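You operate a simulated robot arm through the tools that you are given. There is no shell and no other tool. Be economical: measure what you need, move in short steps, check, and stop when the job is done.

The job below is to be done with a simulated two-armed robot. You get a single attempt, and the scene is never put back.

JOB
Dust the grey stand: switch it off, unplug unit 8, lift it down, wipe.
Fine: hold the unit while its plug comes out; plug on the small mat, unit on the wide mat, felt pad back.

The check looks at the end state, three seconds after you hand in, the way a careful person would. Anything else that was tipped, shoved, dropped, spilled or broken makes it a failure.

ROBOT AND FRAMES
Two 7-joint arms with two-finger parallel grippers on one trunk, on a base that drives. Base frame: it is fixed to the floor where the robot stands at the start and does not move with it; the origin is under the middle of the robot, x ahead of it, y to its left, z up. Lengths are in m, angles in rad, forces in N, time in s.
The left shoulder is at the start at [0.07, 0.133, 1.276], the right one opposite. With the tool pointing down near the work surface each hand reaches from about 0.1 to 0.6 m from the robot's upright axis, wherever it stands, measured 20 degrees to its own side. Places, roughly: stand switch [0.5, 0, 0.8]; small mat top [0.4, -0.2, 0.8]; wide mat top [0.7, 0.9, 0.8]; dust [0.6, -0.1, 0.9]. Payload 1.57 kg a hand.
Tool frame (each hand has its own): the origin (TCP) lies between the finger pads and is the grasp point; the fingertips stand 0.03 m ahead of it; z points along the fingers, y is the line along which they close. Largest opening 0.08 m; finger width 0.017, thickness 0.012; the body of the gripper, 0.04 by 0.082 m, starts 0.08 m behind the TCP.
Orientation is told as [roll, pitch, yaw] about the base's x, y, z axes, in that order, counted from this pose: with the fingers straight down and closing along the base's y, the tool's x points along the base's -x, its y along +y and its z along -z.

CONTROLS
- The arms move only by the tool servo_tool. It takes "left_motion", "right_motion" or both (then of equal length, played together; a hand with none holds still); each is a list of rows, each a list of 6 numbers: the shift along the base's x, y, z in m, then the turn, a rotation vector about the base's x, y, z in rad. In form: [[tx, ty, tz, wx, wy, wz], ...]. A call has 1 to 10 rows; each row is the pose to reach, as a shift and turn from the pose commanded when the call began. "left_gripper" and "right_gripper" are, for a hand that has rows, the gripper command, from -1 (shut) to 1 (fully open), values between in proportion, set as the call begins (left out, the last holds). Each row takes 0.2 s and may step no farther than 0.05 m and 0.15 rad from the row before; otherwise, or with a gripper value out of range, the whole call is refused. A pose out of reach is approached as far as the arm can. The call stops where the force on the tool passes 40 N (or 10 N more than at its start, if that is more) or the arm is blocked; 0.2 s more then pass. Each finger travels about 0.153 m/s and halts on what it meets, pressing with about 24 N; the grip force reading is that of the motor and also rises with nothing between the fingers. The clock runs only during rows and for 0.2 s after the last one: add rows that repeat a pose to give the fingers time. It gives the time, the measured TCP pose, the force on the tool (base axes), the opening and the grip force at its end, in the units of the frame above (readings bear some noise).
- Cameras (640 x 400 px; columns grow to the right, rows downward): "scene" is now at [0.1152, 0.001, 1.4874]; the picture's right is [-0.10, -1.00, 0.00], its down [-0.75, 0.07, -0.66] and it looks along [0.65, -0.06, -0.75] (base axes); focal length 270 px, centre (320, 200). "left" rides on the left gripper at [0.072, 0.007, -0.122] in its tool frame; the picture's right is [-0.09, 1.00, 0.00], its down [-0.84, -0.08, -0.54] and it looks along [-0.54, -0.05, 0.84] (tool axes); focal length 238 px, centre (320, 200). "right" rides on the right gripper at [0.072, -0.007, -0.122] in its tool frame; the picture's right is [0.09, 1.00, 0.00], its down [-0.84, 0.08, -0.54] and it looks along [-0.54, 0.05, 0.84] (tool axes); focal length 238 px, centre (320, 200). There is no depth. A picture from a camera that has moved, and an enlarged one, comes with that camera's place and axes in the base frame and with its lens. The place of the scene camera against the robot may be out by one fixed shift of up to 0.018 m in any direction.
- grab_frame(camera): a new picture of that camera. The clock stands still meanwhile.
- lift_body(by): slides the trunk up (or, below 0, down) by that many m; the arms and the scene camera ride with it, the base frame stays. It gives what a move gives, with no picture.
- roll_base(legs): drives the robot by 1 to 6 legs, each [ahead, left, turn to the left] in m, m and rad, along the robot's own axes; the way and the turn of a leg run together, so that a leg with both is an arc; at most 1.5 m and 3.142 rad a leg. The arms and the cameras ride along, it lands a little off, and it stops where it bumps. It gives what a move gives.
- pan_tilt(pan, tilt): turns the head with the scene camera to pan (to the left, within 1.501 rad either way) and tilt (down, from -0.506 to 1.204), counted from straight ahead of the robot. It gives what a move gives.
- enlarge(camera, box): a new picture of the part [left, top, right, bottom] of that camera's present view, enlarged. The clock stands still meanwhile.
- sign_off(): hands the job in; it is judged then, once.

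Go step by step. Nothing tells you exact positions but the pictures and the camera data: compare them with the known pose of the tool, close in by small moves and look again before you grip or let go. The budget is 120 turns and 88 pictures, counting those below and the enlarged ones. Unless the task says otherwise, let go and move clear before handing in, and close with one line.

The tools are called as a command line: name --argument value ..., lists and objects as JSON in quotes. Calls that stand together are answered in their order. servo_tool: Moves the arms, as the interface text tells. Its arguments: {"type":"object","properties":{"left_motion":{"type":"array","items":{"type":"array","items":{"type":"number"}}},"left_gripper":{"type":"number"},"right_motion":{"type":"array","items":{"type":"array","items":{"type":"number"}}},"right_gripper":{"type":"number"}},"required":[]} The other tools are called the same way: lift_body (by) slides the trunk up or down; roll_base (legs) drives the base; pan_tilt (pan, tilt) turns the head that bears the scene camera; grab_frame (camera) takes a picture; enlarge (camera, box) takes an enlarged picture of a part of a camera's view; sign_off () hands the job in.

At the start:

```text
time_s: 0.0
left_eef_pos: [0.4461, 0.1211, 1.1439]
left_tool_rot: [-0.001, 0.001, 0.0]
left_force: [0.2, -0.2, -1.3]
left_opening: 0.0801
left_gripper_force: 0.0
right_eef_pos: [0.3956, -0.2914, 1.1378]
right_tool_rot: [0.0, 0.001, 0.001]
right_force: [-0.1, -0.4, 0.8]
right_opening: 0.0799
right_gripper_force: 0.1
trunk travel left (down, up): [-0.85, 0.09]
robot x, y, heading: [-0.0001, 0.0017, -0.003]
head pan, tilt: [-0.098, 0.853]
```

scene: 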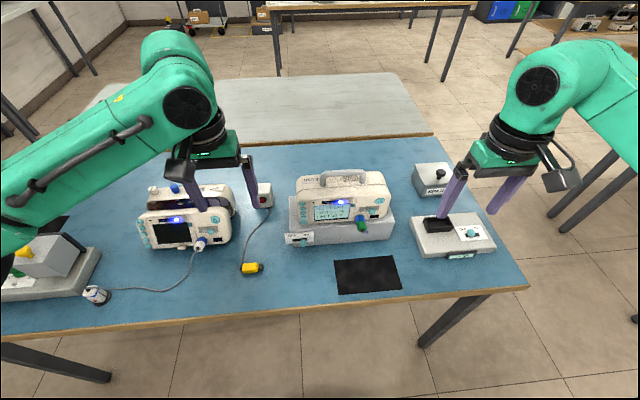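
right: 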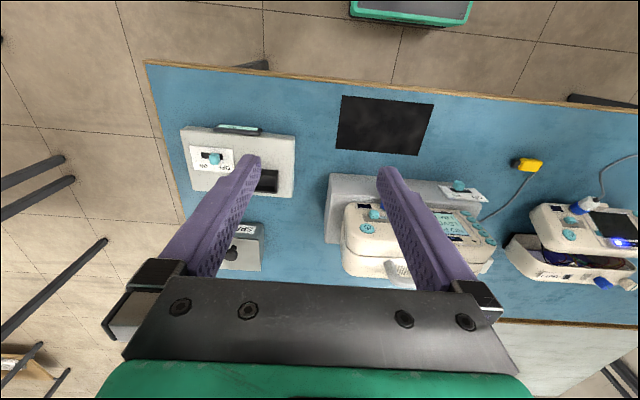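
left: 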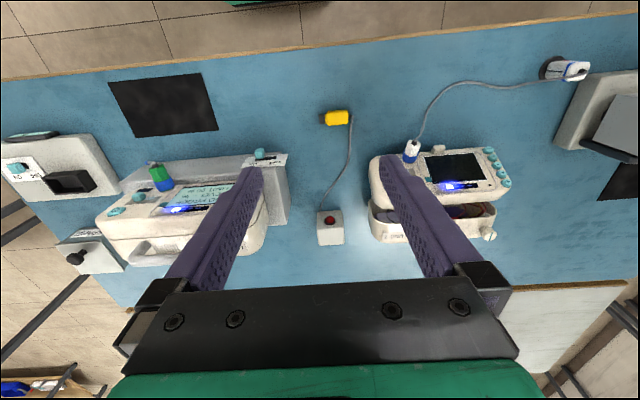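

I see a grey stand carrying a unit with a green-blue plug, a switch on the stand's front left, a black mat in front, and other devices around it. I'll look closer before moving.

enlarge --camera "scene" --box '[270, 150, 430, 250]'

enlarge --camera "scene" --box '[380, 150, 540, 250]'

enlarge --camera "left" --box '[60, 100, 300, 250]'

enlarge --camera "right" --box '[320, 140, 520, 290]'

```text
4.00 times, centred on (350, 200) of scene
camera zoom: at [0.1152, 0.001, 1.4874], right [-0.1, -1.0, 0.0], down [-0.75, 0.07, -0.66], along [0.65, -0.06, -0.75], focal length 1080 px, centre (200, 200)
```

zoom: 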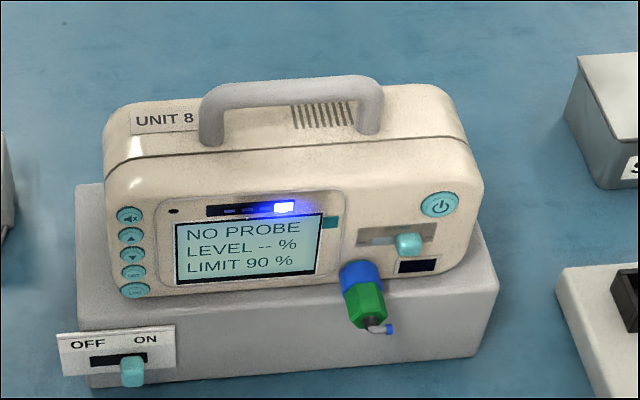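

```text
4.00 times, centred on (460, 200) of scene
camera zoom: at [0.1152, 0.001, 1.4874], right [-0.1, -1.0, 0.0], down [-0.75, 0.07, -0.66], along [0.65, -0.06, -0.75], focal length 1080 px, centre (-240, 200)
```

zoom: 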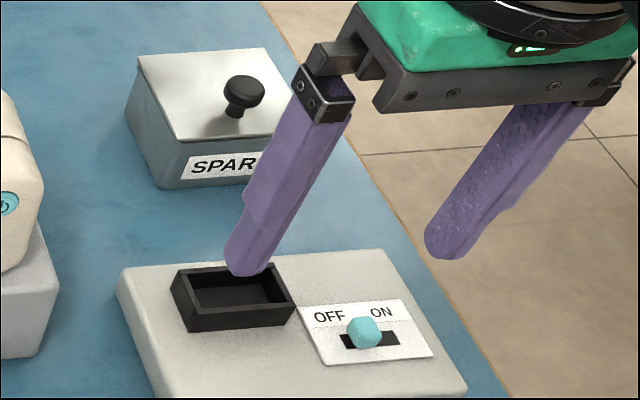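

```text
2.67 times, centred on (180, 175) of left
camera zoom: at [0.3736, 0.1279, 1.2655], right [0.09, 1.0, 0.0], down [0.84, -0.08, 0.54], along [0.54, -0.05, -0.84], focal length 636 px, centre (693, 267)
```

zoom: 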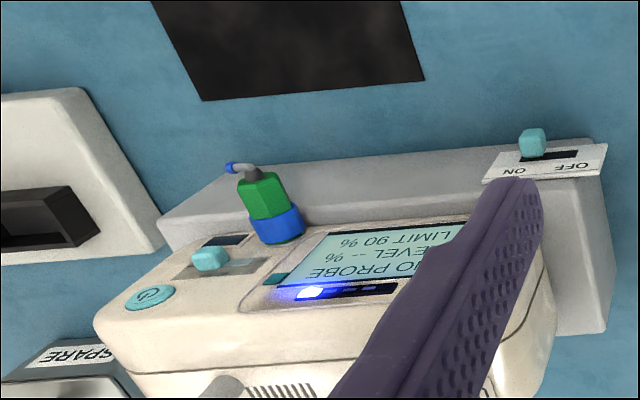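

```text
2.67 times, centred on (420, 215) of right
camera zoom: at [0.3242, -0.2975, 1.2603], right [-0.09, 1.0, 0.0], down [0.84, 0.08, 0.54], along [0.54, 0.05, -0.84], focal length 636 px, centre (53, 160)
```

zoom: 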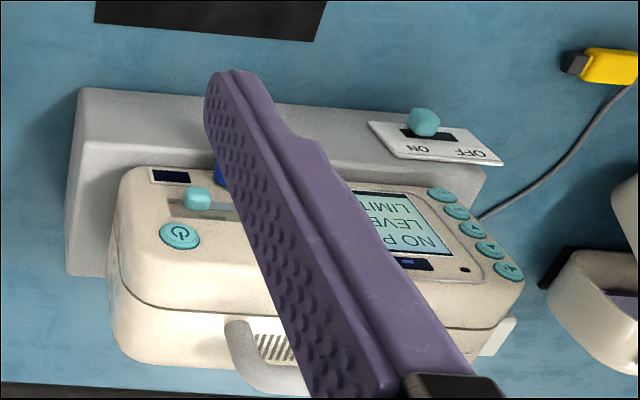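

The stand's slider is at ON. I still need to find the felt pad and the wide mat, so I'll look left.

pan_tilt --pan 0.7 --tilt 0.75

grab_frame --camera "scene"

```text
time_s: 1.1
left_eef_pos: [0.4459, 0.1204, 1.1434]
left_tool_rot: [-0.002, 0.0, 0.0]
left_force: [0.5, 0.0, 0.4]
left_opening: 0.0801
left_gripper_force: 0.0
right_eef_pos: [0.3952, -0.2902, 1.1386]
right_tool_rot: [0.0, 0.0, 0.0]
right_force: [-0.5, 0.2, -0.5]
right_opening: 0.0799
right_gripper_force: 0.0
trunk travel left (down, up): [-0.85, 0.09]
robot x, y, heading: [-0.0012, 0.0022, -0.004]
head pan, tilt: [0.7, 0.75]
```

```text
80 pictures are left
camera scene: at [0.101, 0.0618, 1.4957], right [0.64, -0.77, 0.0], down [-0.52, -0.44, -0.73], along [0.56, 0.47, -0.68], focal length 270 px, centre (320, 200)
```

scene: 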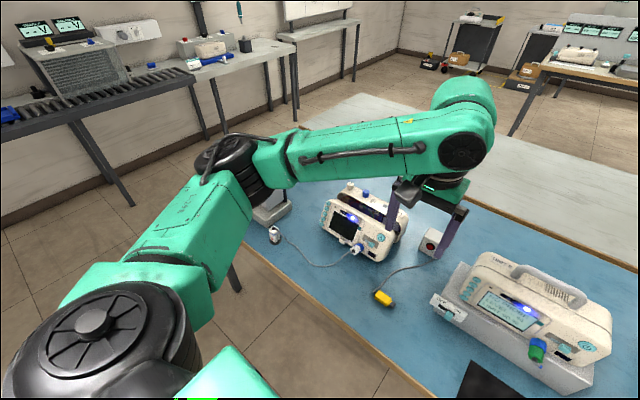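

The left arm hides that region. I'll move the left hand out to the left, still high up, and look with its camera.

servo_tool --left_motion '[[0, 0.05, 0, 0, 0, 0], [0, 0.1, 0, 0, 0, 0], [0, 0.15, 0, 0, 0, 0], [0, 0.2, 0, 0, 0, 0], [0, 0.25, 0, 0, 0, 0], [0, 0.3, 0, 0, 0, 0]]'

grab_frame --camera "left"

grab_frame --camera "scene"

```text
time_s: 2.5
left_eef_pos: [0.4447, 0.4234, 1.1403]
left_tool_rot: [0.002, 0.001, 0.001]
left_force: [-1.5, 0.3, 0.8]
left_opening: 0.0802
left_gripper_force: 0.0
right_eef_pos: [0.3954, -0.2893, 1.139]
right_tool_rot: [-0.002, 0.0, -0.001]
right_force: [-0.5, 0.2, 0.6]
right_opening: 0.08
right_gripper_force: 0.1
trunk travel left (down, up): [-0.85, 0.09]
robot x, y, heading: [-0.001, 0.001, -0.002]
head pan, tilt: [0.7, 0.75]
```

```text
79 pictures are left
camera left: at [0.3727, 0.4306, 1.2627], right [0.09, 1.0, 0.0], down [0.84, -0.08, 0.54], along [0.54, -0.05, -0.84], focal length 238 px, centre (320, 200)
```

left: 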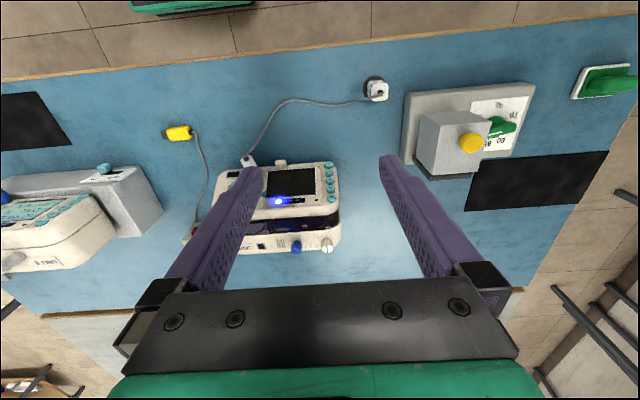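

```text
78 pictures are left
camera scene: at [0.1009, 0.0636, 1.4957], right [0.64, -0.76, 0.0], down [-0.52, -0.44, -0.73], along [0.56, 0.47, -0.68], focal length 270 px, centre (320, 200)
```

scene: 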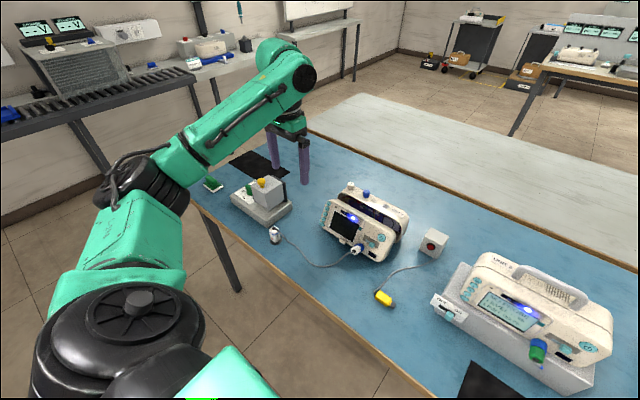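

enlarge --camera "left" --box '[380, 50, 640, 220]'

enlarge --camera "scene" --box '[180, 130, 340, 250]'

pan_tilt --pan -0.5 --tilt 0.9

grab_frame --camera "scene"

```text
2.35 times, centred on (510, 135) of left
camera zoom: at [0.3727, 0.4306, 1.2627], right [0.09, 1.0, 0.0], down [0.84, -0.08, 0.54], along [0.54, -0.05, -0.84], focal length 561 px, centre (-127, 353)
```

zoom: 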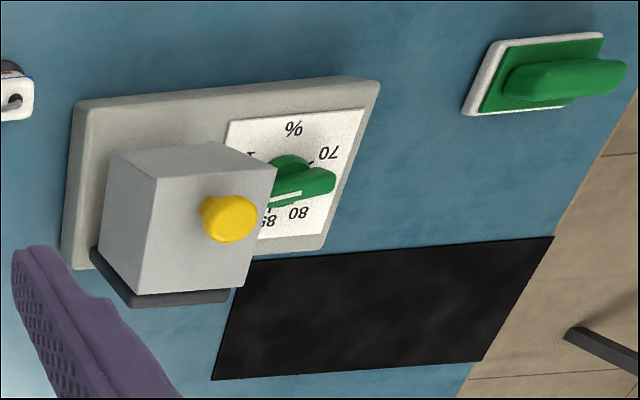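

```text
3.33 times, centred on (260, 190) of scene
camera zoom: at [0.1009, 0.0636, 1.4957], right [0.64, -0.76, 0.0], down [-0.52, -0.44, -0.73], along [0.56, 0.47, -0.68], focal length 900 px, centre (520, 233)
```

zoom: 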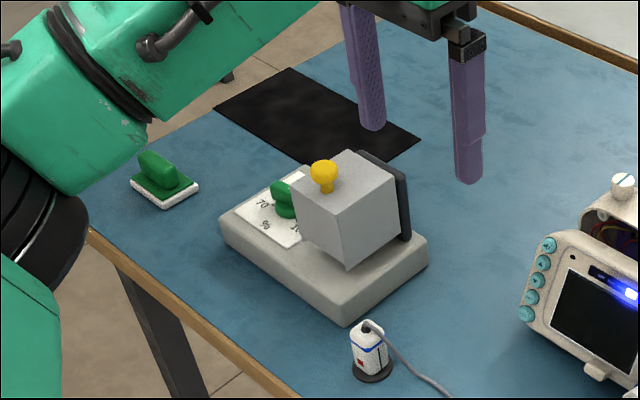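

```text
time_s: 3.9
left_eef_pos: [0.4461, 0.421, 1.1416]
left_tool_rot: [-0.001, 0.0, 0.002]
left_force: [-1.2, 0.6, 0.2]
left_opening: 0.0802
left_gripper_force: 0.2
right_eef_pos: [0.3968, -0.2906, 1.1393]
right_tool_rot: [0.001, -0.002, 0.0]
right_force: [-0.1, 0.1, 0.3]
right_opening: 0.0798
right_gripper_force: 0.0
trunk travel left (down, up): [-0.85, 0.09]
robot x, y, heading: [-0.0016, 0.002, -0.002]
head pan, tilt: [-0.499, 0.901]
```

```text
75 pictures are left
camera scene: at [0.1039, -0.0275, 1.4838], right [-0.48, -0.88, 0.0], down [-0.69, 0.37, -0.62], along [0.55, -0.3, -0.78], focal length 270 px, centre (320, 200)
```

scene: 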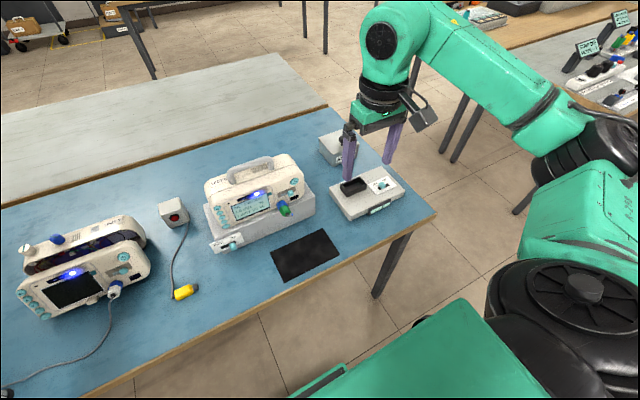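

The felt pad (green with a handle) is near (0.47, 0.91) and the wide mat is around (0.67, 0.87). I'll bring the right hand closer to look at the plug and the switch.

servo_tool --right_motion '[[-0.02, 0.04, -0.02, 0, 0, 0], [-0.04, 0.08, -0.04, 0, 0, 0], [-0.06, 0.12, -0.06, 0, 0, 0], [-0.07, 0.15, -0.1, 0, 0, 0], [-0.07, 0.17, -0.14, 0, 0, 0]]'

grab_frame --camera "right"

enlarge --camera "right" --box '[220, 100, 460, 250]'

```text
refused: row 4 steps farther than a row can; nothing moved
```

```text
74 pictures are left
camera right: at [0.3241, -0.2974, 1.2603], right [-0.09, 1.0, 0.0], down [0.84, 0.08, 0.54], along [0.54, 0.05, -0.84], focal length 238 px, centre (320, 200)
```

right: 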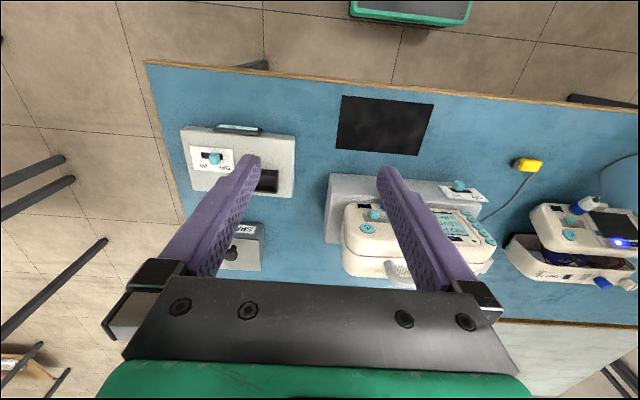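

```text
2.67 times, centred on (340, 175) of right
camera zoom: at [0.3241, -0.2974, 1.2603], right [-0.09, 1.0, 0.0], down [0.84, 0.08, 0.54], along [0.54, 0.05, -0.84], focal length 636 px, centre (267, 267)
```

zoom: 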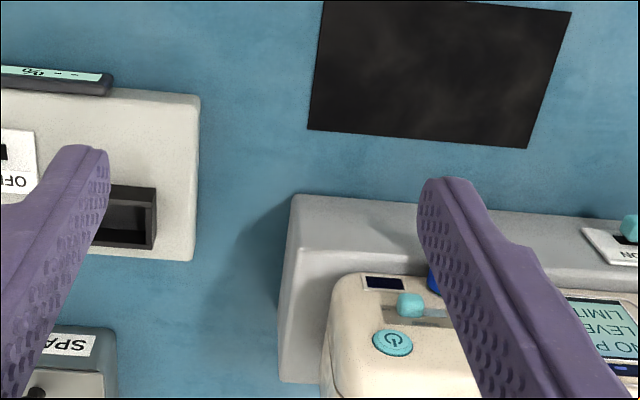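

The step was slightly too long; same plan with smaller steps.

servo_tool --right_motion '[[-0.02, 0.04, -0.02, 0, 0, 0], [-0.04, 0.08, -0.04, 0, 0, 0], [-0.06, 0.12, -0.06, 0, 0, 0], [-0.07, 0.15, -0.09, 0, 0, 0], [-0.07, 0.17, -0.13, 0, 0, 0]]'

```text
time_s: 5.1
left_eef_pos: [0.4443, 0.4228, 1.1406]
left_tool_rot: [-0.001, 0.001, 0.001]
left_force: [-0.4, -1.6, 0.5]
left_opening: 0.0801
left_gripper_force: 0.1
right_eef_pos: [0.3254, -0.1177, 1.0117]
right_tool_rot: [-0.003, 0.0, -0.001]
right_force: [-0.5, -0.3, -0.6]
right_opening: 0.08
right_gripper_force: 0.1
trunk travel left (down, up): [-0.85, 0.09]
robot x, y, heading: [-0.0052, -0.0019, -0.005]
head pan, tilt: [-0.499, 0.901]
```

grab_frame --camera "right"

enlarge --camera "right" --box '[230, 120, 470, 270]'

```text
72 pictures are left
camera right: at [0.2542, -0.125, 1.1327], right [-0.09, 1.0, 0.0], down [0.84, 0.08, 0.54], along [0.54, 0.05, -0.84], focal length 238 px, centre (320, 200)
```

right: 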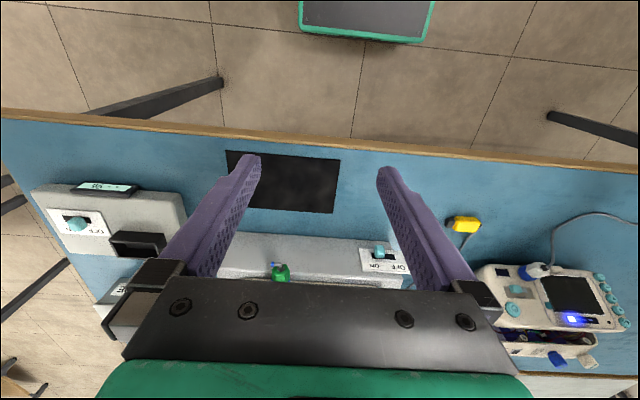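

```text
2.67 times, centred on (350, 195) of right
camera zoom: at [0.2542, -0.125, 1.1327], right [-0.09, 1.0, 0.0], down [0.84, 0.08, 0.54], along [0.54, 0.05, -0.84], focal length 636 px, centre (240, 213)
```

zoom: 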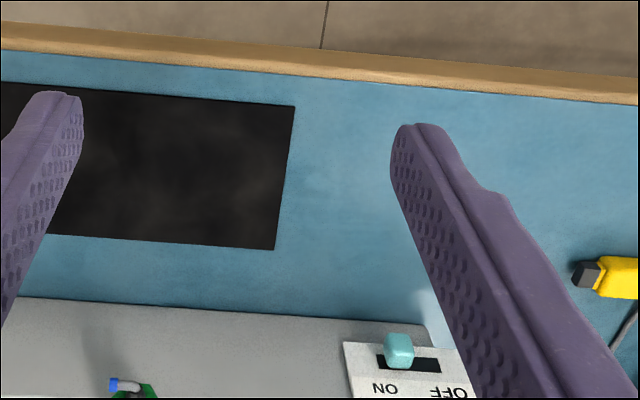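

The gripper body blocks the lower half of the view. I'll tilt the right hand so its camera looks more level at the unit's front.

servo_tool --right_motion '[[0, 0, 0, 0, -0.15, 0], [0, 0, 0, 0, -0.3, 0], [0, 0, 0, 0, -0.45, 0], [0, 0, 0, 0, -0.6, 0]]'

enlarge --camera "right" --box '[160, 50, 480, 250]'

```text
time_s: 6.1
left_eef_pos: [0.4447, 0.4218, 1.1424]
left_tool_rot: [0.0, 0.002, -0.001]
left_force: [0.5, 0.0, -0.7]
left_opening: 0.08
left_gripper_force: 0.0
right_eef_pos: [0.3265, -0.12, 1.0094]
right_tool_rot: [0.0, -0.502, -0.001]
right_force: [-0.1, -0.9, -0.4]
right_opening: 0.0802
right_gripper_force: 0.1
right hand out of reach, approached as far as the arm can: row 4
trunk travel left (down, up): [-0.85, 0.09]
robot x, y, heading: [-0.0001, 0.001, 0.002]
head pan, tilt: [-0.499, 0.901]
```

```text
2.00 times, centred on (320, 150) of right
camera zoom: at [0.2046, -0.1269, 1.0816], right [-0.08, 1.0, -0.04], down [0.47, 0.08, 0.88], along [0.88, 0.05, -0.48], focal length 477 px, centre (320, 300)
```

zoom: 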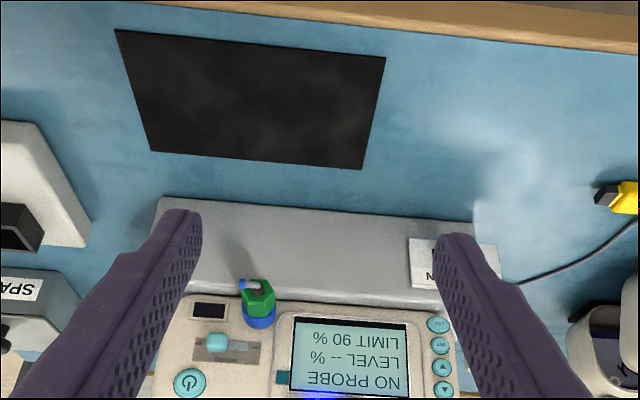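

Good angle. A tight zoom on the plug and another on the switch plate.

enlarge --camera "right" --box '[240, 160, 320, 220]'

enlarge --camera "scene" --box '[195, 150, 325, 260]'

```text
6.67 times, centred on (280, 190) of right
camera zoom: at [0.2046, -0.1269, 1.0816], right [-0.08, 1.0, -0.04], down [0.47, 0.08, 0.88], along [0.88, 0.05, -0.48], focal length 1589 px, centre (587, 267)
```

zoom: 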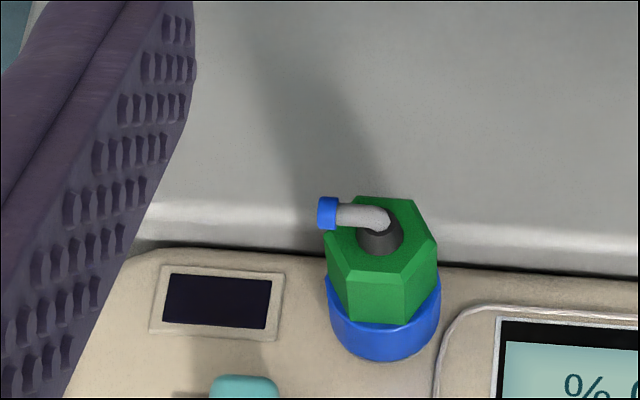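

```text
3.64 times, centred on (260, 205) of scene
camera zoom: at [0.1036, -0.0274, 1.4838], right [-0.48, -0.88, 0.0], down [-0.69, 0.38, -0.62], along [0.55, -0.3, -0.78], focal length 982 px, centre (538, 182)
```

zoom: 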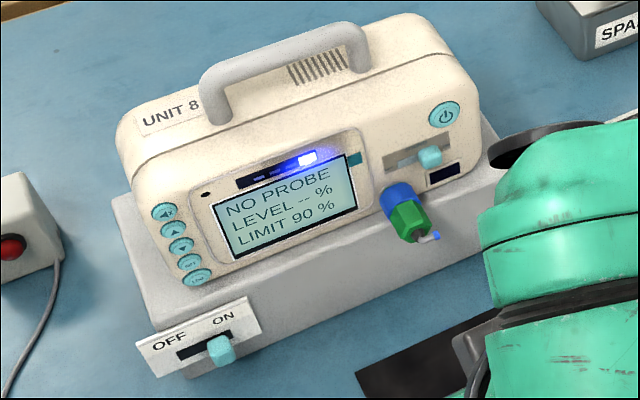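

The plug is a green hex on a blue collar near (0.526, -0.157, 0.905), with two of its flats facing up and down. Next I'll look squarely at the stand switch by sliding the right hand left.

servo_tool --right_motion '[[0, 0.04, 0, 0, 0, 0], [0, 0.08, 0, 0, 0, 0], [0, 0.11, 0, 0, 0, 0]]'

enlarge --camera "right" --box '[240, 100, 400, 220]'

```text
time_s: 6.9
left_eef_pos: [0.4463, 0.422, 1.1411]
left_tool_rot: [-0.002, 0.0, 0.0]
left_force: [-1.1, -0.6, 0.3]
left_opening: 0.0799
left_gripper_force: 0.2
right_eef_pos: [0.3243, -0.0084, 1.0083]
right_tool_rot: [-0.001, -0.5, 0.0]
right_force: [-0.3, -0.2, -0.1]
right_opening: 0.0798
right_gripper_force: 0.1
trunk travel left (down, up): [-0.85, 0.09]
robot x, y, heading: [0.0006, 0.0007, 0.0]
head pan, tilt: [-0.499, 0.901]
```

```text
3.33 times, centred on (320, 160) of right
camera zoom: at [0.2041, -0.0156, 1.0807], right [-0.08, 1.0, -0.05], down [0.47, 0.08, 0.88], along [0.88, 0.05, -0.48], focal length 794 px, centre (320, 333)
```

zoom: 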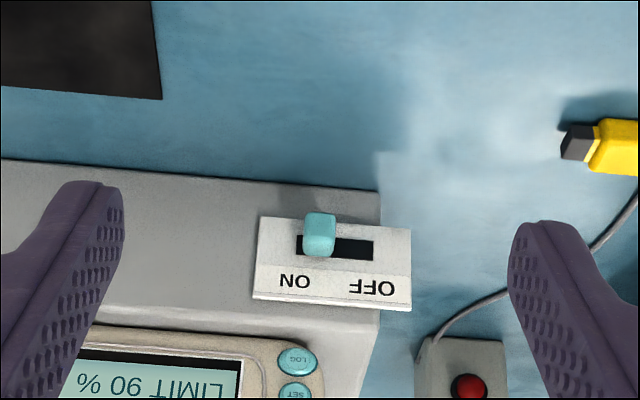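

The plate is vertical, with the knob tip near (0.530, 0.000, 0.846) and travel of about 2 cm toward +y for OFF. I'll bring the half-open right fingers up just short of the knob.

servo_tool --right_motion '[[0.035, 0.002, -0.027, 0, 0, 0], [0.07, 0.004, -0.054, 0, 0, 0], [0.11, 0.006, -0.081, 0, 0, 0], [0.15, 0.008, -0.108, 0, 0, 0], [0.166, 0.008, -0.132, 0, 0, 0]]' --right_gripper 0.1

enlarge --camera "right" --box '[240, 100, 400, 220]'

enlarge --camera "scene" --box '[170, 180, 330, 300]'

```text
time_s: 8.1
left_eef_pos: [0.445, 0.4218, 1.1415]
left_tool_rot: [0.0, 0.002, 0.0]
left_force: [0.1, -0.2, -0.4]
left_opening: 0.0802
left_gripper_force: 0.0
right_eef_pos: [0.4935, -0.0014, 0.8764]
right_tool_rot: [0.0, -0.499, 0.0]
right_force: [0.3, -0.9, -0.4]
right_opening: 0.0441
right_gripper_force: 0.0
trunk travel left (down, up): [-0.85, 0.09]
robot x, y, heading: [-0.0003, -0.0028, 0.003]
head pan, tilt: [-0.499, 0.901]
```

```text
3.33 times, centred on (320, 160) of right
camera zoom: at [0.3719, -0.0085, 0.9475], right [-0.08, 1.0, -0.04], down [0.47, 0.08, 0.88], along [0.88, 0.05, -0.48], focal length 794 px, centre (320, 333)
```

zoom: 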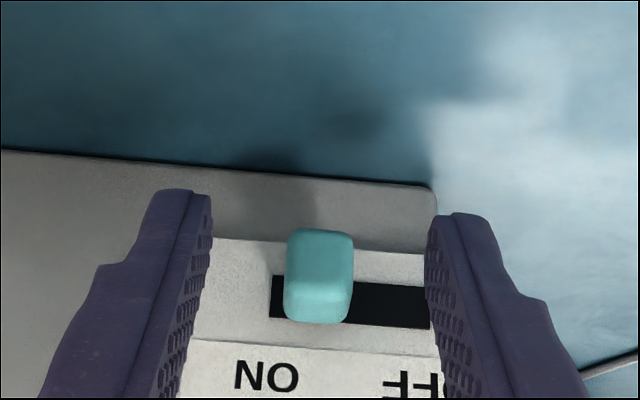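

```text
3.33 times, centred on (250, 240) of scene
camera zoom: at [0.1045, -0.0269, 1.4838], right [-0.48, -0.88, 0.0], down [-0.69, 0.37, -0.62], along [0.54, -0.3, -0.78], focal length 900 px, centre (553, 67)
```

zoom: 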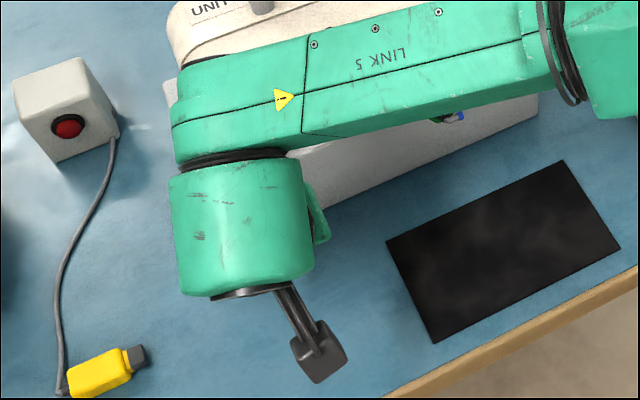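

The fingers straddle the knob nicely. I'll move in 2 cm, close on it, and pull it toward OFF.

servo_tool --right_motion '[[0.01, 0, -0.004, 0, 0, 0], [0.019, 0, -0.008, 0, 0, 0]]'

servo_tool --right_motion '[[0, 0, 0, 0, 0, 0], [0, 0, 0, 0, 0, 0]]' --right_gripper -1

enlarge --camera "right" --box '[240, 100, 400, 220]'

```text
time_s: 8.7
left_eef_pos: [0.4453, 0.4206, 1.14]
left_tool_rot: [0.0, 0.002, 0.001]
left_force: [0.2, -0.2, 0.5]
left_opening: 0.0803
left_gripper_force: 0.0
right_eef_pos: [0.5105, -0.0021, 0.8698]
right_tool_rot: [0.0, -0.5, -0.001]
right_force: [0.0, -0.4, 0.1]
right_opening: 0.0438
right_gripper_force: 0.0
trunk travel left (down, up): [-0.85, 0.09]
robot x, y, heading: [-0.002, -0.0012, 0.003]
head pan, tilt: [-0.499, 0.901]
```

```text
time_s: 9.3
left_eef_pos: [0.4451, 0.4219, 1.141]
left_tool_rot: [-0.001, 0.0, 0.0]
left_force: [0.0, -0.1, -0.8]
left_opening: 0.0801
left_gripper_force: 0.0
right_eef_pos: [0.51, -0.0002, 0.8675]
right_tool_rot: [-0.001, -0.5, 0.0]
right_force: [1.4, 1.9, -0.8]
right_opening: 0.0157
right_gripper_force: 31.0
trunk travel left (down, up): [-0.85, 0.09]
robot x, y, heading: [0.0022, -0.0008, 0.001]
head pan, tilt: [-0.499, 0.901]
```

```text
3.33 times, centred on (320, 160) of right
camera zoom: at [0.3893, -0.0072, 0.9409], right [-0.08, 1.0, -0.04], down [0.47, 0.08, 0.88], along [0.88, 0.05, -0.48], focal length 794 px, centre (320, 333)
```

zoom: 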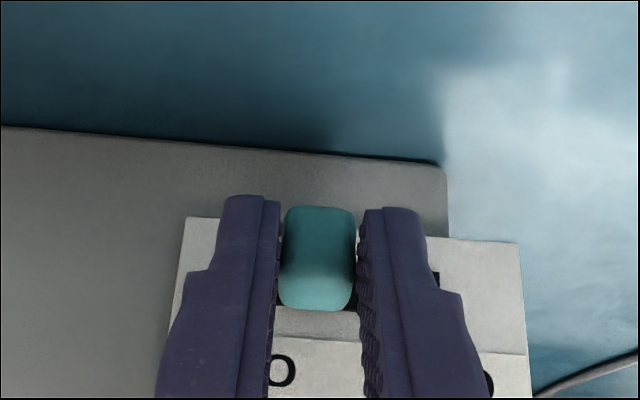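

Knob gripped (opening 0.0157). I'll slide it about 2 cm toward +y in small steps.

servo_tool --right_motion '[[0, 0.006, 0, 0, 0, 0], [0, 0.012, 0, 0, 0, 0], [0, 0.018, 0, 0, 0, 0], [0, 0.022, 0, 0, 0, 0]]'

enlarge --camera "right" --box '[240, 100, 400, 220]'

```text
time_s: 10.3
left_eef_pos: [0.4445, 0.4202, 1.1403]
left_tool_rot: [0.001, -0.001, -0.001]
left_force: [0.5, -1.3, 0.4]
left_opening: 0.0801
left_gripper_force: 0.2
right_eef_pos: [0.5107, 0.0185, 0.8683]
right_tool_rot: [0.002, -0.5, -0.001]
right_force: [1.3, -4.1, 2.1]
right_opening: 0.0155
right_gripper_force: 31.5
trunk travel left (down, up): [-0.85, 0.09]
robot x, y, heading: [0.0002, -0.0004, -0.005]
head pan, tilt: [-0.499, 0.901]
```

```text
3.33 times, centred on (320, 160) of right
camera zoom: at [0.3892, 0.0113, 0.9408], right [-0.08, 1.0, -0.04], down [0.47, 0.08, 0.88], along [0.88, 0.05, -0.48], focal length 794 px, centre (320, 333)
```

zoom: 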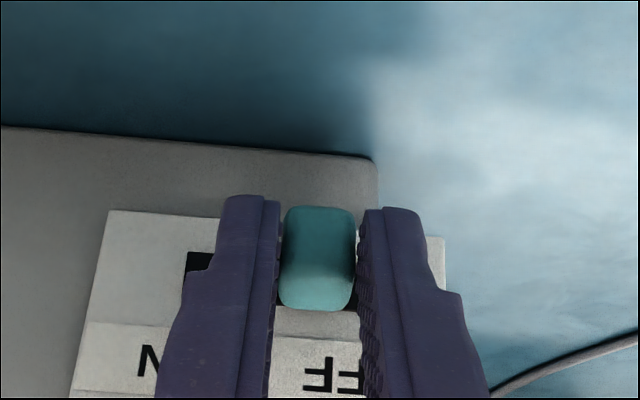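

The knob moved about 1.9 cm and reached its stop. I'll open, back away, and check.

servo_tool --right_motion '[[0, 0, 0, 0, 0, 0], [0, 0, 0, 0, 0, 0], [-0.03, 0, 0.02, 0, 0, 0], [-0.06, 0, 0.05, 0, 0, 0], [-0.09, -0.01, 0.08, 0, 0, 0], [-0.11, -0.03, 0.11, 0, 0, 0], [-0.12, -0.06, 0.13, 0, 0, 0], [-0.13, -0.09, 0.14, 0, 0, 0], [-0.14, -0.13, 0.14, 0, 0, 0], [-0.14, -0.17, 0.14, 0, 0, 0]]' --right_gripper 0.2

pan_tilt --pan -0.1 --tilt 0.85

enlarge --camera "scene" --box '[270, 140, 430, 250]'

grab_frame --camera "right"

```text
time_s: 12.5
left_eef_pos: [0.4438, 0.4201, 1.1416]
left_tool_rot: [0.002, -0.002, -0.001]
left_force: [-0.4, -0.4, 0.4]
left_opening: 0.0801
left_gripper_force: 0.0
right_eef_pos: [0.3682, -0.149, 1.01]
right_tool_rot: [0.001, -0.501, 0.0]
right_force: [0.0, -0.3, 0.2]
right_opening: 0.0479
right_gripper_force: 0.1
trunk travel left (down, up): [-0.85, 0.09]
robot x, y, heading: [-0.0055, 0.0027, -0.002]
head pan, tilt: [-0.499, 0.901]
```

```text
time_s: 13.4
left_eef_pos: [0.4445, 0.4218, 1.1401]
left_tool_rot: [0.0, -0.002, 0.0]
left_force: [-0.1, -0.1, -0.8]
left_opening: 0.0798
left_gripper_force: 0.0
right_eef_pos: [0.3698, -0.1467, 1.01]
right_tool_rot: [0.0, -0.499, 0.0]
right_force: [-1.0, 0.1, 0.2]
right_opening: 0.0479
right_gripper_force: 0.1
trunk travel left (down, up): [-0.85, 0.09]
robot x, y, heading: [0.0029, -0.003, -0.002]
head pan, tilt: [-0.099, 0.85]
```

```text
3.64 times, centred on (350, 195) of scene
camera zoom: at [0.1156, 0.0014, 1.4877], right [-0.1, -0.99, 0.0], down [-0.75, 0.07, -0.66], along [0.66, -0.07, -0.75], focal length 982 px, centre (211, 218)
```

zoom: 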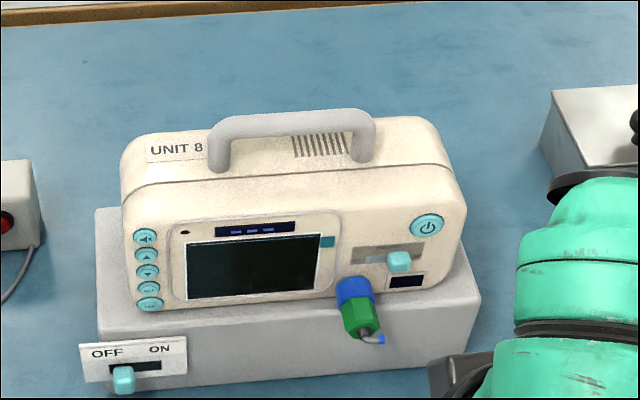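

```text
61 pictures are left
camera right: at [0.2484, -0.1536, 1.0827], right [-0.08, 1.0, -0.04], down [0.47, 0.08, 0.88], along [0.88, 0.05, -0.48], focal length 238 px, centre (320, 200)
```

right: 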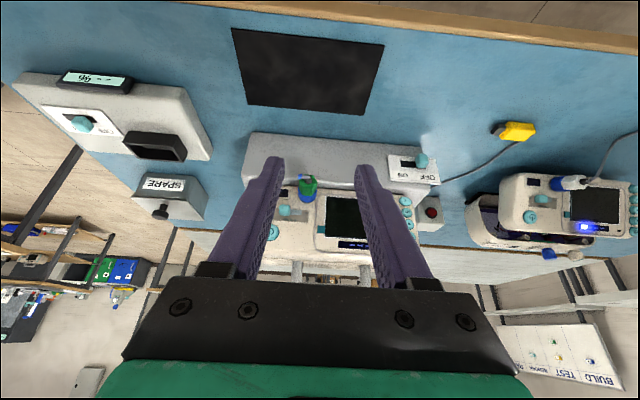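

The display is dark and the slider is at OFF. Next I'll bring the left hand over the unit's handle, turning it so the fingers close along x, while the right hand moves aside.

servo_tool --left_motion '[[0.015, -0.044, 0.01, 0, 0, -0.15], [0.03, -0.088, 0.02, 0, 0, -0.3], [0.045, -0.132, 0.03, 0, 0, -0.45], [0.06, -0.176, 0.04, 0, 0, -0.6], [0.075, -0.22, 0.05, 0, 0, -0.75], [0.09, -0.264, 0.06, 0, 0, -0.9], [0.105, -0.308, 0.06, 0, 0, -1.05], [0.12, -0.352, 0.06, 0, 0, -1.2], [0.135, -0.396, 0.06, 0, 0, -1.35], [0.15, -0.44, 0.06, 0, 0, -1.5]]' --right_motion '[[0, -0.03, 0, 0, 0, 0], [0, -0.06, 0, 0, 0, 0], [0, -0.09, 0, 0, 0, 0], [0, -0.12, 0, 0, 0, 0], [0, -0.15, 0, 0, 0, 0], [0, -0.15, 0, 0, 0, 0], [0, -0.15, 0, 0, 0, 0], [0, -0.15, 0, 0, 0, 0], [0, -0.15, 0, 0, 0, 0], [0, -0.15, 0, 0, 0, 0]]'

grab_frame --camera "left"

grab_frame --camera "scene"

```text
time_s: 15.6
left_eef_pos: [0.5685, 0.0117, 1.2003]
left_tool_rot: [0.003, 0.0, -1.441]
left_force: [0.7, 0.5, -0.6]
left_opening: 0.0803
left_gripper_force: 0.1
left hand out of reach, approached as far as the arm can: row 9, 10
right_eef_pos: [0.3708, -0.3012, 1.0094]
right_tool_rot: [0.001, -0.501, 0.001]
right_force: [0.1, 0.3, -1.1]
right_opening: 0.0481
right_gripper_force: 0.1
trunk travel left (down, up): [-0.85, 0.09]
robot x, y, heading: [-0.0016, 0.0045, -0.0]
head pan, tilt: [-0.099, 0.85]
```

```text
60 pictures are left
camera left: at [0.5645, 0.0843, 1.3226], right [1.0, 0.04, 0.0], down [0.03, -0.84, 0.54], along [0.02, -0.54, -0.84], focal length 238 px, centre (320, 200)
```

left: 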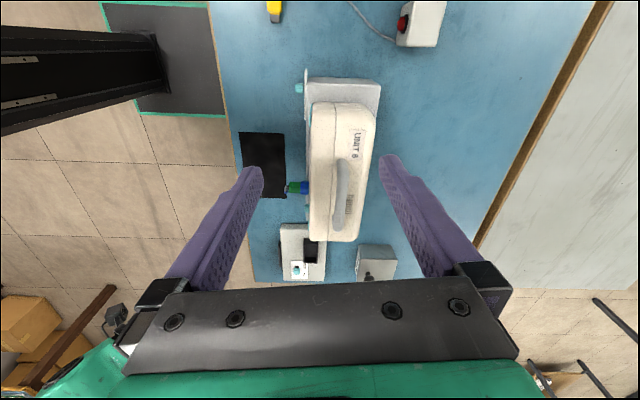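

```text
59 pictures are left
camera scene: at [0.1141, 0.0006, 1.4878], right [-0.1, -1.0, 0.0], down [-0.75, 0.07, -0.66], along [0.66, -0.07, -0.75], focal length 270 px, centre (320, 200)
```

scene: 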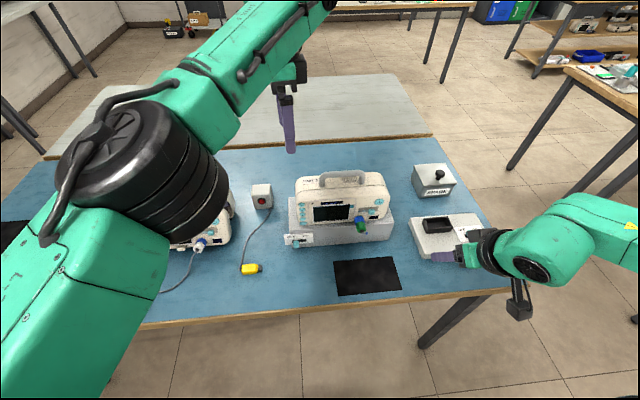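

The handle is too far across for the left arm from here. I'll drive the base a little right and forward so both arms reach the unit.

roll_base --legs '[[0, -0.2, 0], [0.07, 0, 0]]'

grab_frame --camera "left"

```text
time_s: 17.8
left_eef_pos: [0.6301, -0.1957, 1.2041]
left_tool_rot: [0.005, -0.002, -1.446]
left_force: [-0.3, 0.3, -0.2]
left_opening: 0.08
left_gripper_force: 0.0
right_eef_pos: [0.432, -0.5069, 1.0116]
right_tool_rot: [-0.001, -0.506, -0.007]
right_force: [0.5, 0.1, -0.6]
right_opening: 0.0478
right_gripper_force: 0.1
trunk travel left (down, up): [-0.85, 0.09]
robot x, y, heading: [0.0713, -0.2082, -0.008]
head pan, tilt: [-0.099, 0.85]
```

```text
58 pictures are left
camera left: at [0.6259, -0.1225, 1.3257], right [1.0, 0.03, 0.01], down [0.02, -0.84, 0.54], along [0.02, -0.54, -0.84], focal length 238 px, centre (320, 200)
```

left: 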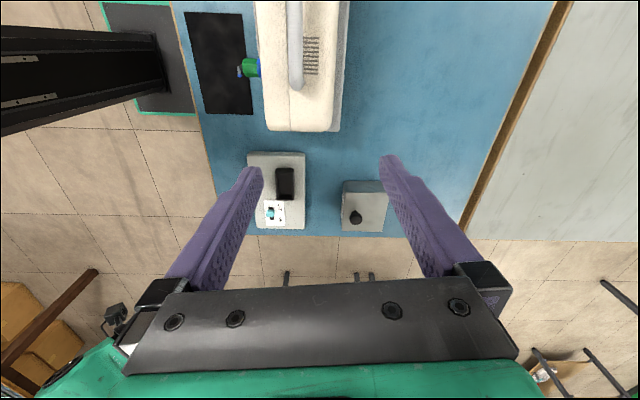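

Now the left hand is past the handle. I'll bring it back over the handle, finish the turn, and lower a bit.

servo_tool --left_motion '[[-0.01, 0.04, -0.01, 0, 0, -0.04], [-0.02, 0.08, -0.03, 0, 0, -0.08], [-0.028, 0.115, -0.06, 0, 0, -0.124]]'

grab_frame --camera "left"

```text
time_s: 18.6
left_eef_pos: [0.6055, -0.0856, 1.1401]
left_tool_rot: [0.003, 0.004, -1.571]
left_force: [0.0, -0.4, -0.5]
left_opening: 0.0798
left_gripper_force: 0.0
left hand out of reach, approached as far as the arm can: row 1
right_eef_pos: [0.4337, -0.5113, 1.0096]
right_tool_rot: [0.005, -0.504, -0.009]
right_force: [0.8, -0.6, 0.2]
right_opening: 0.0481
right_gripper_force: 0.0
trunk travel left (down, up): [-0.85, 0.09]
robot x, y, heading: [0.0699, -0.207, -0.004]
head pan, tilt: [-0.099, 0.85]
```

```text
57 pictures are left
camera left: at [0.6107, -0.0145, 1.2622], right [1.0, -0.09, 0.0], down [-0.08, -0.84, 0.54], along [-0.05, -0.54, -0.84], focal length 238 px, centre (320, 200)
```

left: 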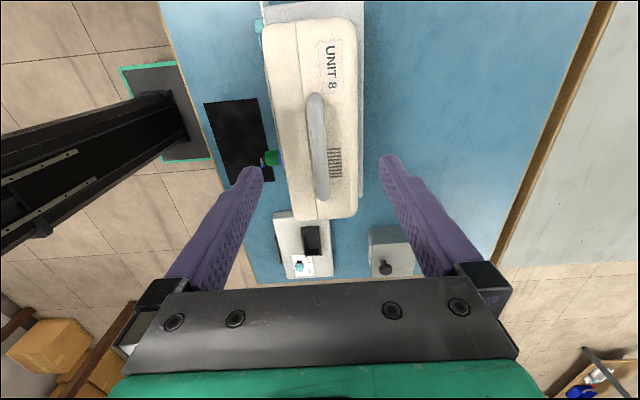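

The handle bar is centred near (0.602, -0.108) with its top at about 1.035. I'll lower in steps and look again before gripping.

servo_tool --left_motion '[[-0.0035, -0.022, -0.03, 0, 0, 0], [-0.0035, -0.022, -0.06, 0, 0, 0], [-0.0035, -0.022, -0.085, 0, 0, 0]]'

grab_frame --camera "left"

grab_frame --camera "scene"

```text
time_s: 19.4
left_eef_pos: [0.6055, -0.1054, 1.0551]
left_tool_rot: [0.0, 0.0, -1.572]
left_force: [-0.3, -0.3, -0.4]
left_opening: 0.0802
left_gripper_force: 0.1
right_eef_pos: [0.4366, -0.5093, 1.0087]
right_tool_rot: [0.001, -0.499, -0.007]
right_force: [0.3, 0.5, 0.3]
right_opening: 0.0478
right_gripper_force: 0.2
trunk travel left (down, up): [-0.85, 0.09]
robot x, y, heading: [0.0697, -0.2076, -0.007]
head pan, tilt: [-0.099, 0.85]
```

```text
56 pictures are left
camera left: at [0.6121, -0.0327, 1.1767], right [1.0, -0.09, 0.0], down [-0.08, -0.84, 0.54], along [-0.05, -0.54, -0.84], focal length 238 px, centre (320, 200)
```

left: 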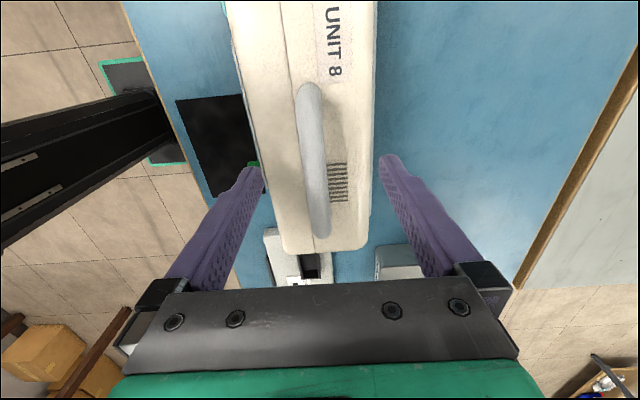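

```text
55 pictures are left
camera scene: at [0.1831, -0.205, 1.4877], right [-0.11, -0.99, 0.0], down [-0.75, 0.08, -0.66], along [0.66, -0.07, -0.75], focal length 270 px, centre (320, 200)
```

scene: 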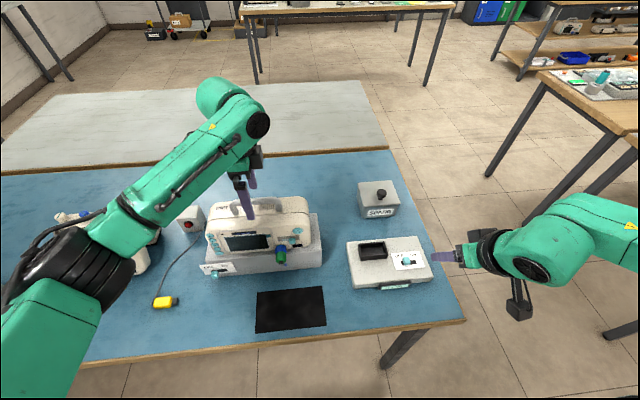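

The handle is between the fingers. I'll shift 3 mm, descend 2.5 cm, then close gently.

servo_tool --left_motion '[[-0.003, 0, -0.012, 0, 0, 0], [-0.003, 0, -0.026, 0, 0, 0]]'

servo_tool --left_motion '[[0, 0, 0, 0, 0, 0], [0, 0, 0, 0, 0, 0], [0, 0, 0, 0, 0, 0]]' --left_gripper -1

enlarge --camera "scene" --box '[190, 150, 350, 290]'

```text
time_s: 20.0
left_eef_pos: [0.6036, -0.1054, 1.0273]
left_tool_rot: [0.0, -0.002, -1.571]
left_force: [-0.4, 0.2, -0.2]
left_opening: 0.08
left_gripper_force: 0.1
right_eef_pos: [0.437, -0.5082, 1.0093]
right_tool_rot: [0.002, -0.501, -0.007]
right_force: [0.1, 0.3, 0.0]
right_opening: 0.048
right_gripper_force: 0.0
trunk travel left (down, up): [-0.85, 0.09]
robot x, y, heading: [0.0703, -0.2018, -0.006]
head pan, tilt: [-0.099, 0.85]
```

```text
time_s: 20.8
left_eef_pos: [0.6036, -0.105, 1.0282]
left_tool_rot: [0.001, 0.0, -1.57]
left_force: [-0.6, 0.4, 0.0]
left_opening: 0.0155
left_gripper_force: 23.9
right_eef_pos: [0.4371, -0.5081, 1.0103]
right_tool_rot: [-0.001, -0.499, -0.007]
right_force: [0.8, -0.8, 0.6]
right_opening: 0.0478
right_gripper_force: 0.1
trunk travel left (down, up): [-0.85, 0.09]
robot x, y, heading: [0.0662, -0.2036, -0.002]
head pan, tilt: [-0.099, 0.85]
```

```text
2.86 times, centred on (270, 220) of scene
camera zoom: at [0.1827, -0.2047, 1.4877], right [-0.11, -0.99, 0.0], down [-0.75, 0.08, -0.66], along [0.66, -0.07, -0.75], focal length 771 px, centre (463, 143)
```

zoom: 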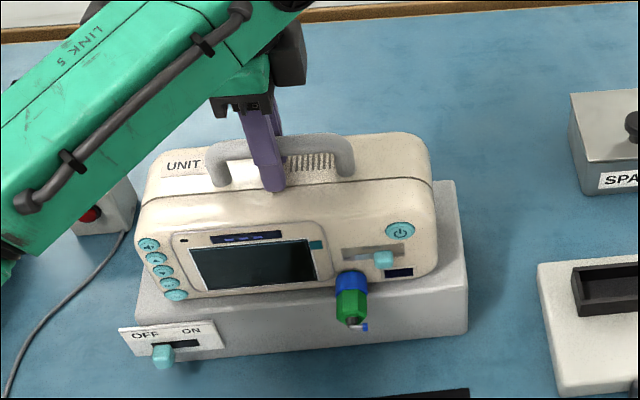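

The handle is held (15.5 mm bar). Now I'll bring the right hand toward the plug, leaned 30° to match the hex flats, and take a close look.

servo_tool --right_motion '[[-0.006, 0.04, 0, 0.086, 0.0245, 0.0065], [-0.012, 0.08, 0, 0.173, 0.049, 0.013], [-0.018, 0.12, 0, 0.26, 0.073, 0.0195], [-0.024, 0.16, 0, 0.346, 0.098, 0.026], [-0.03, 0.2, 0, 0.433, 0.122, 0.0325], [-0.037, 0.24, -0.01, 0.519, 0.147, 0.039]]' --right_gripper 0.2

grab_frame --camera "right"

```text
time_s: 22.2
left_eef_pos: [0.604, -0.1048, 1.0287]
left_tool_rot: [-0.001, 0.001, -1.571]
left_force: [-2.0, -0.1, 0.2]
left_opening: 0.0158
left_gripper_force: 24.6
right_eef_pos: [0.4007, -0.2666, 0.9992]
right_tool_rot: [0.545, -0.299, -0.185]
right_force: [-0.1, 0.1, 0.2]
right_opening: 0.0479
right_gripper_force: 0.0
trunk travel left (down, up): [-0.85, 0.09]
robot x, y, heading: [0.0643, -0.2051, -0.002]
head pan, tilt: [-0.099, 0.85]
```

```text
53 pictures are left
camera right: at [0.2913, -0.3175, 1.0751], right [-0.08, 0.88, 0.47], down [0.6, -0.33, 0.73], along [0.8, 0.34, -0.5], focal length 238 px, centre (320, 200)
```

right: 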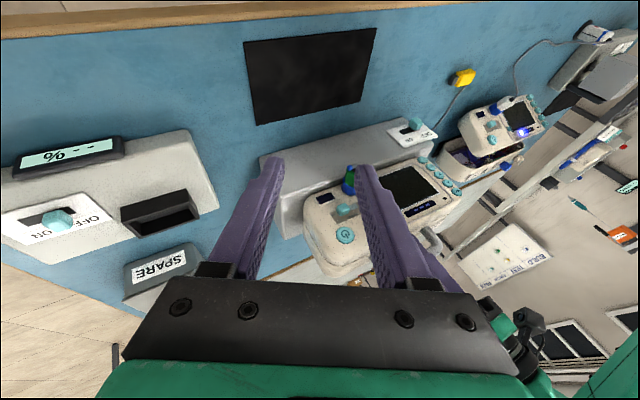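

I'll move to a pre-grasp pose about 6 cm short of the plug along the tool axis.

servo_tool --right_motion '[[0.035, 0.027, -0.014, 0, 0, 0], [0.07, 0.053, -0.028, 0, 0, 0], [0.1, 0.078, -0.04, 0, 0, 0]]'

enlarge --camera "right" --box '[240, 120, 400, 240]'

enlarge --camera "scene" --box '[190, 170, 350, 290]'

```text
time_s: 23.0
left_eef_pos: [0.6048, -0.1056, 1.0286]
left_tool_rot: [0.002, -0.002, -1.57]
left_force: [0.8, 0.4, 0.2]
left_opening: 0.0159
left_gripper_force: 24.1
right_eef_pos: [0.5021, -0.1891, 0.9599]
right_tool_rot: [0.545, -0.299, -0.186]
right_force: [0.7, 0.7, -0.2]
right_opening: 0.0479
right_gripper_force: 0.1
trunk travel left (down, up): [-0.85, 0.09]
robot x, y, heading: [0.0696, -0.2032, -0.009]
head pan, tilt: [-0.099, 0.85]
```

```text
3.33 times, centred on (320, 180) of right
camera zoom: at [0.3932, -0.2395, 1.0353], right [-0.08, 0.88, 0.47], down [0.6, -0.33, 0.73], along [0.79, 0.34, -0.5], focal length 794 px, centre (320, 267)
```

zoom: 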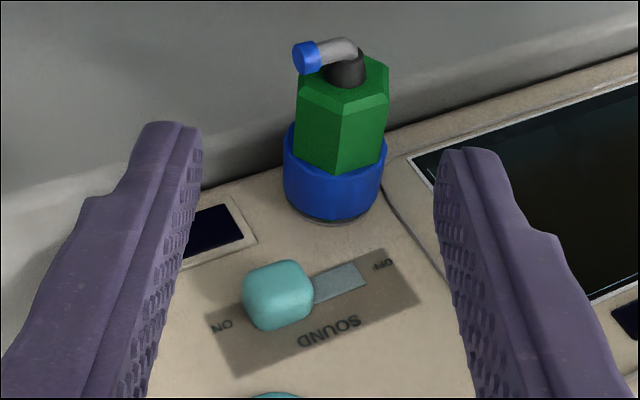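

```text
3.33 times, centred on (270, 230) of scene
camera zoom: at [0.1835, -0.204, 1.4877], right [-0.11, -0.99, 0.0], down [-0.75, 0.08, -0.66], along [0.66, -0.07, -0.75], focal length 900 px, centre (487, 100)
```

zoom: 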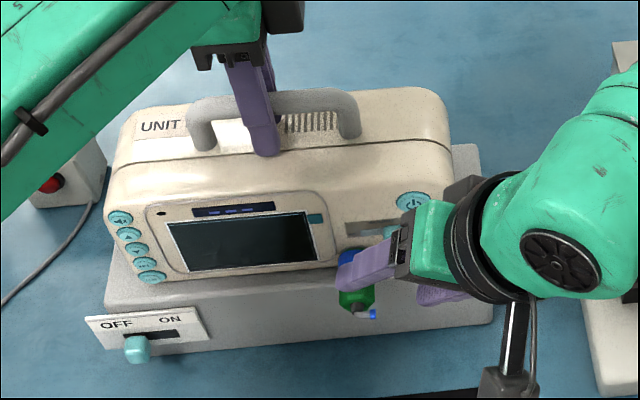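

The plug sits between the fingers, with flats facing them. I'll advance along the tool axis and then check before closing.

servo_tool --right_motion '[[0.006, 0.01, -0.015, 0, 0, 0], [0.011, 0.02, -0.028, 0, 0, 0], [0.0155, 0.0285, -0.0395, 0, 0, 0]]'

enlarge --camera "right" --box '[240, 120, 400, 240]'

```text
time_s: 23.8
left_eef_pos: [0.6036, -0.105, 1.0278]
left_tool_rot: [0.002, -0.001, -1.572]
left_force: [2.8, 0.5, -0.1]
left_opening: 0.0155
left_gripper_force: 24.3
right_eef_pos: [0.5169, -0.1625, 0.9206]
right_tool_rot: [0.544, -0.298, -0.185]
right_force: [0.2, -0.3, -0.3]
right_opening: 0.0484
right_gripper_force: 0.0
trunk travel left (down, up): [-0.85, 0.09]
robot x, y, heading: [0.0669, -0.2053, -0.008]
head pan, tilt: [-0.099, 0.85]
```

```text
3.33 times, centred on (320, 180) of right
camera zoom: at [0.4087, -0.2118, 0.9963], right [-0.08, 0.88, 0.47], down [0.6, -0.33, 0.73], along [0.8, 0.34, -0.5], focal length 794 px, centre (320, 267)
```

zoom: 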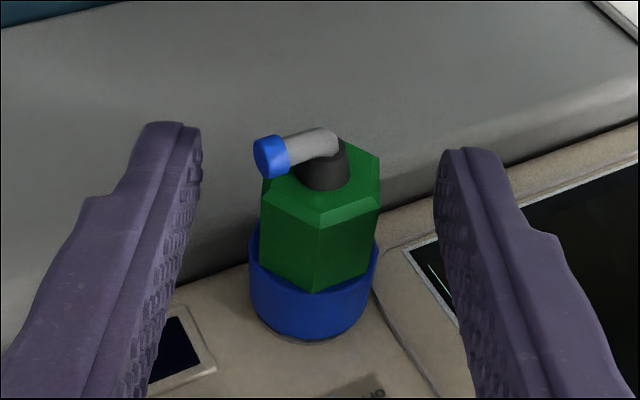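

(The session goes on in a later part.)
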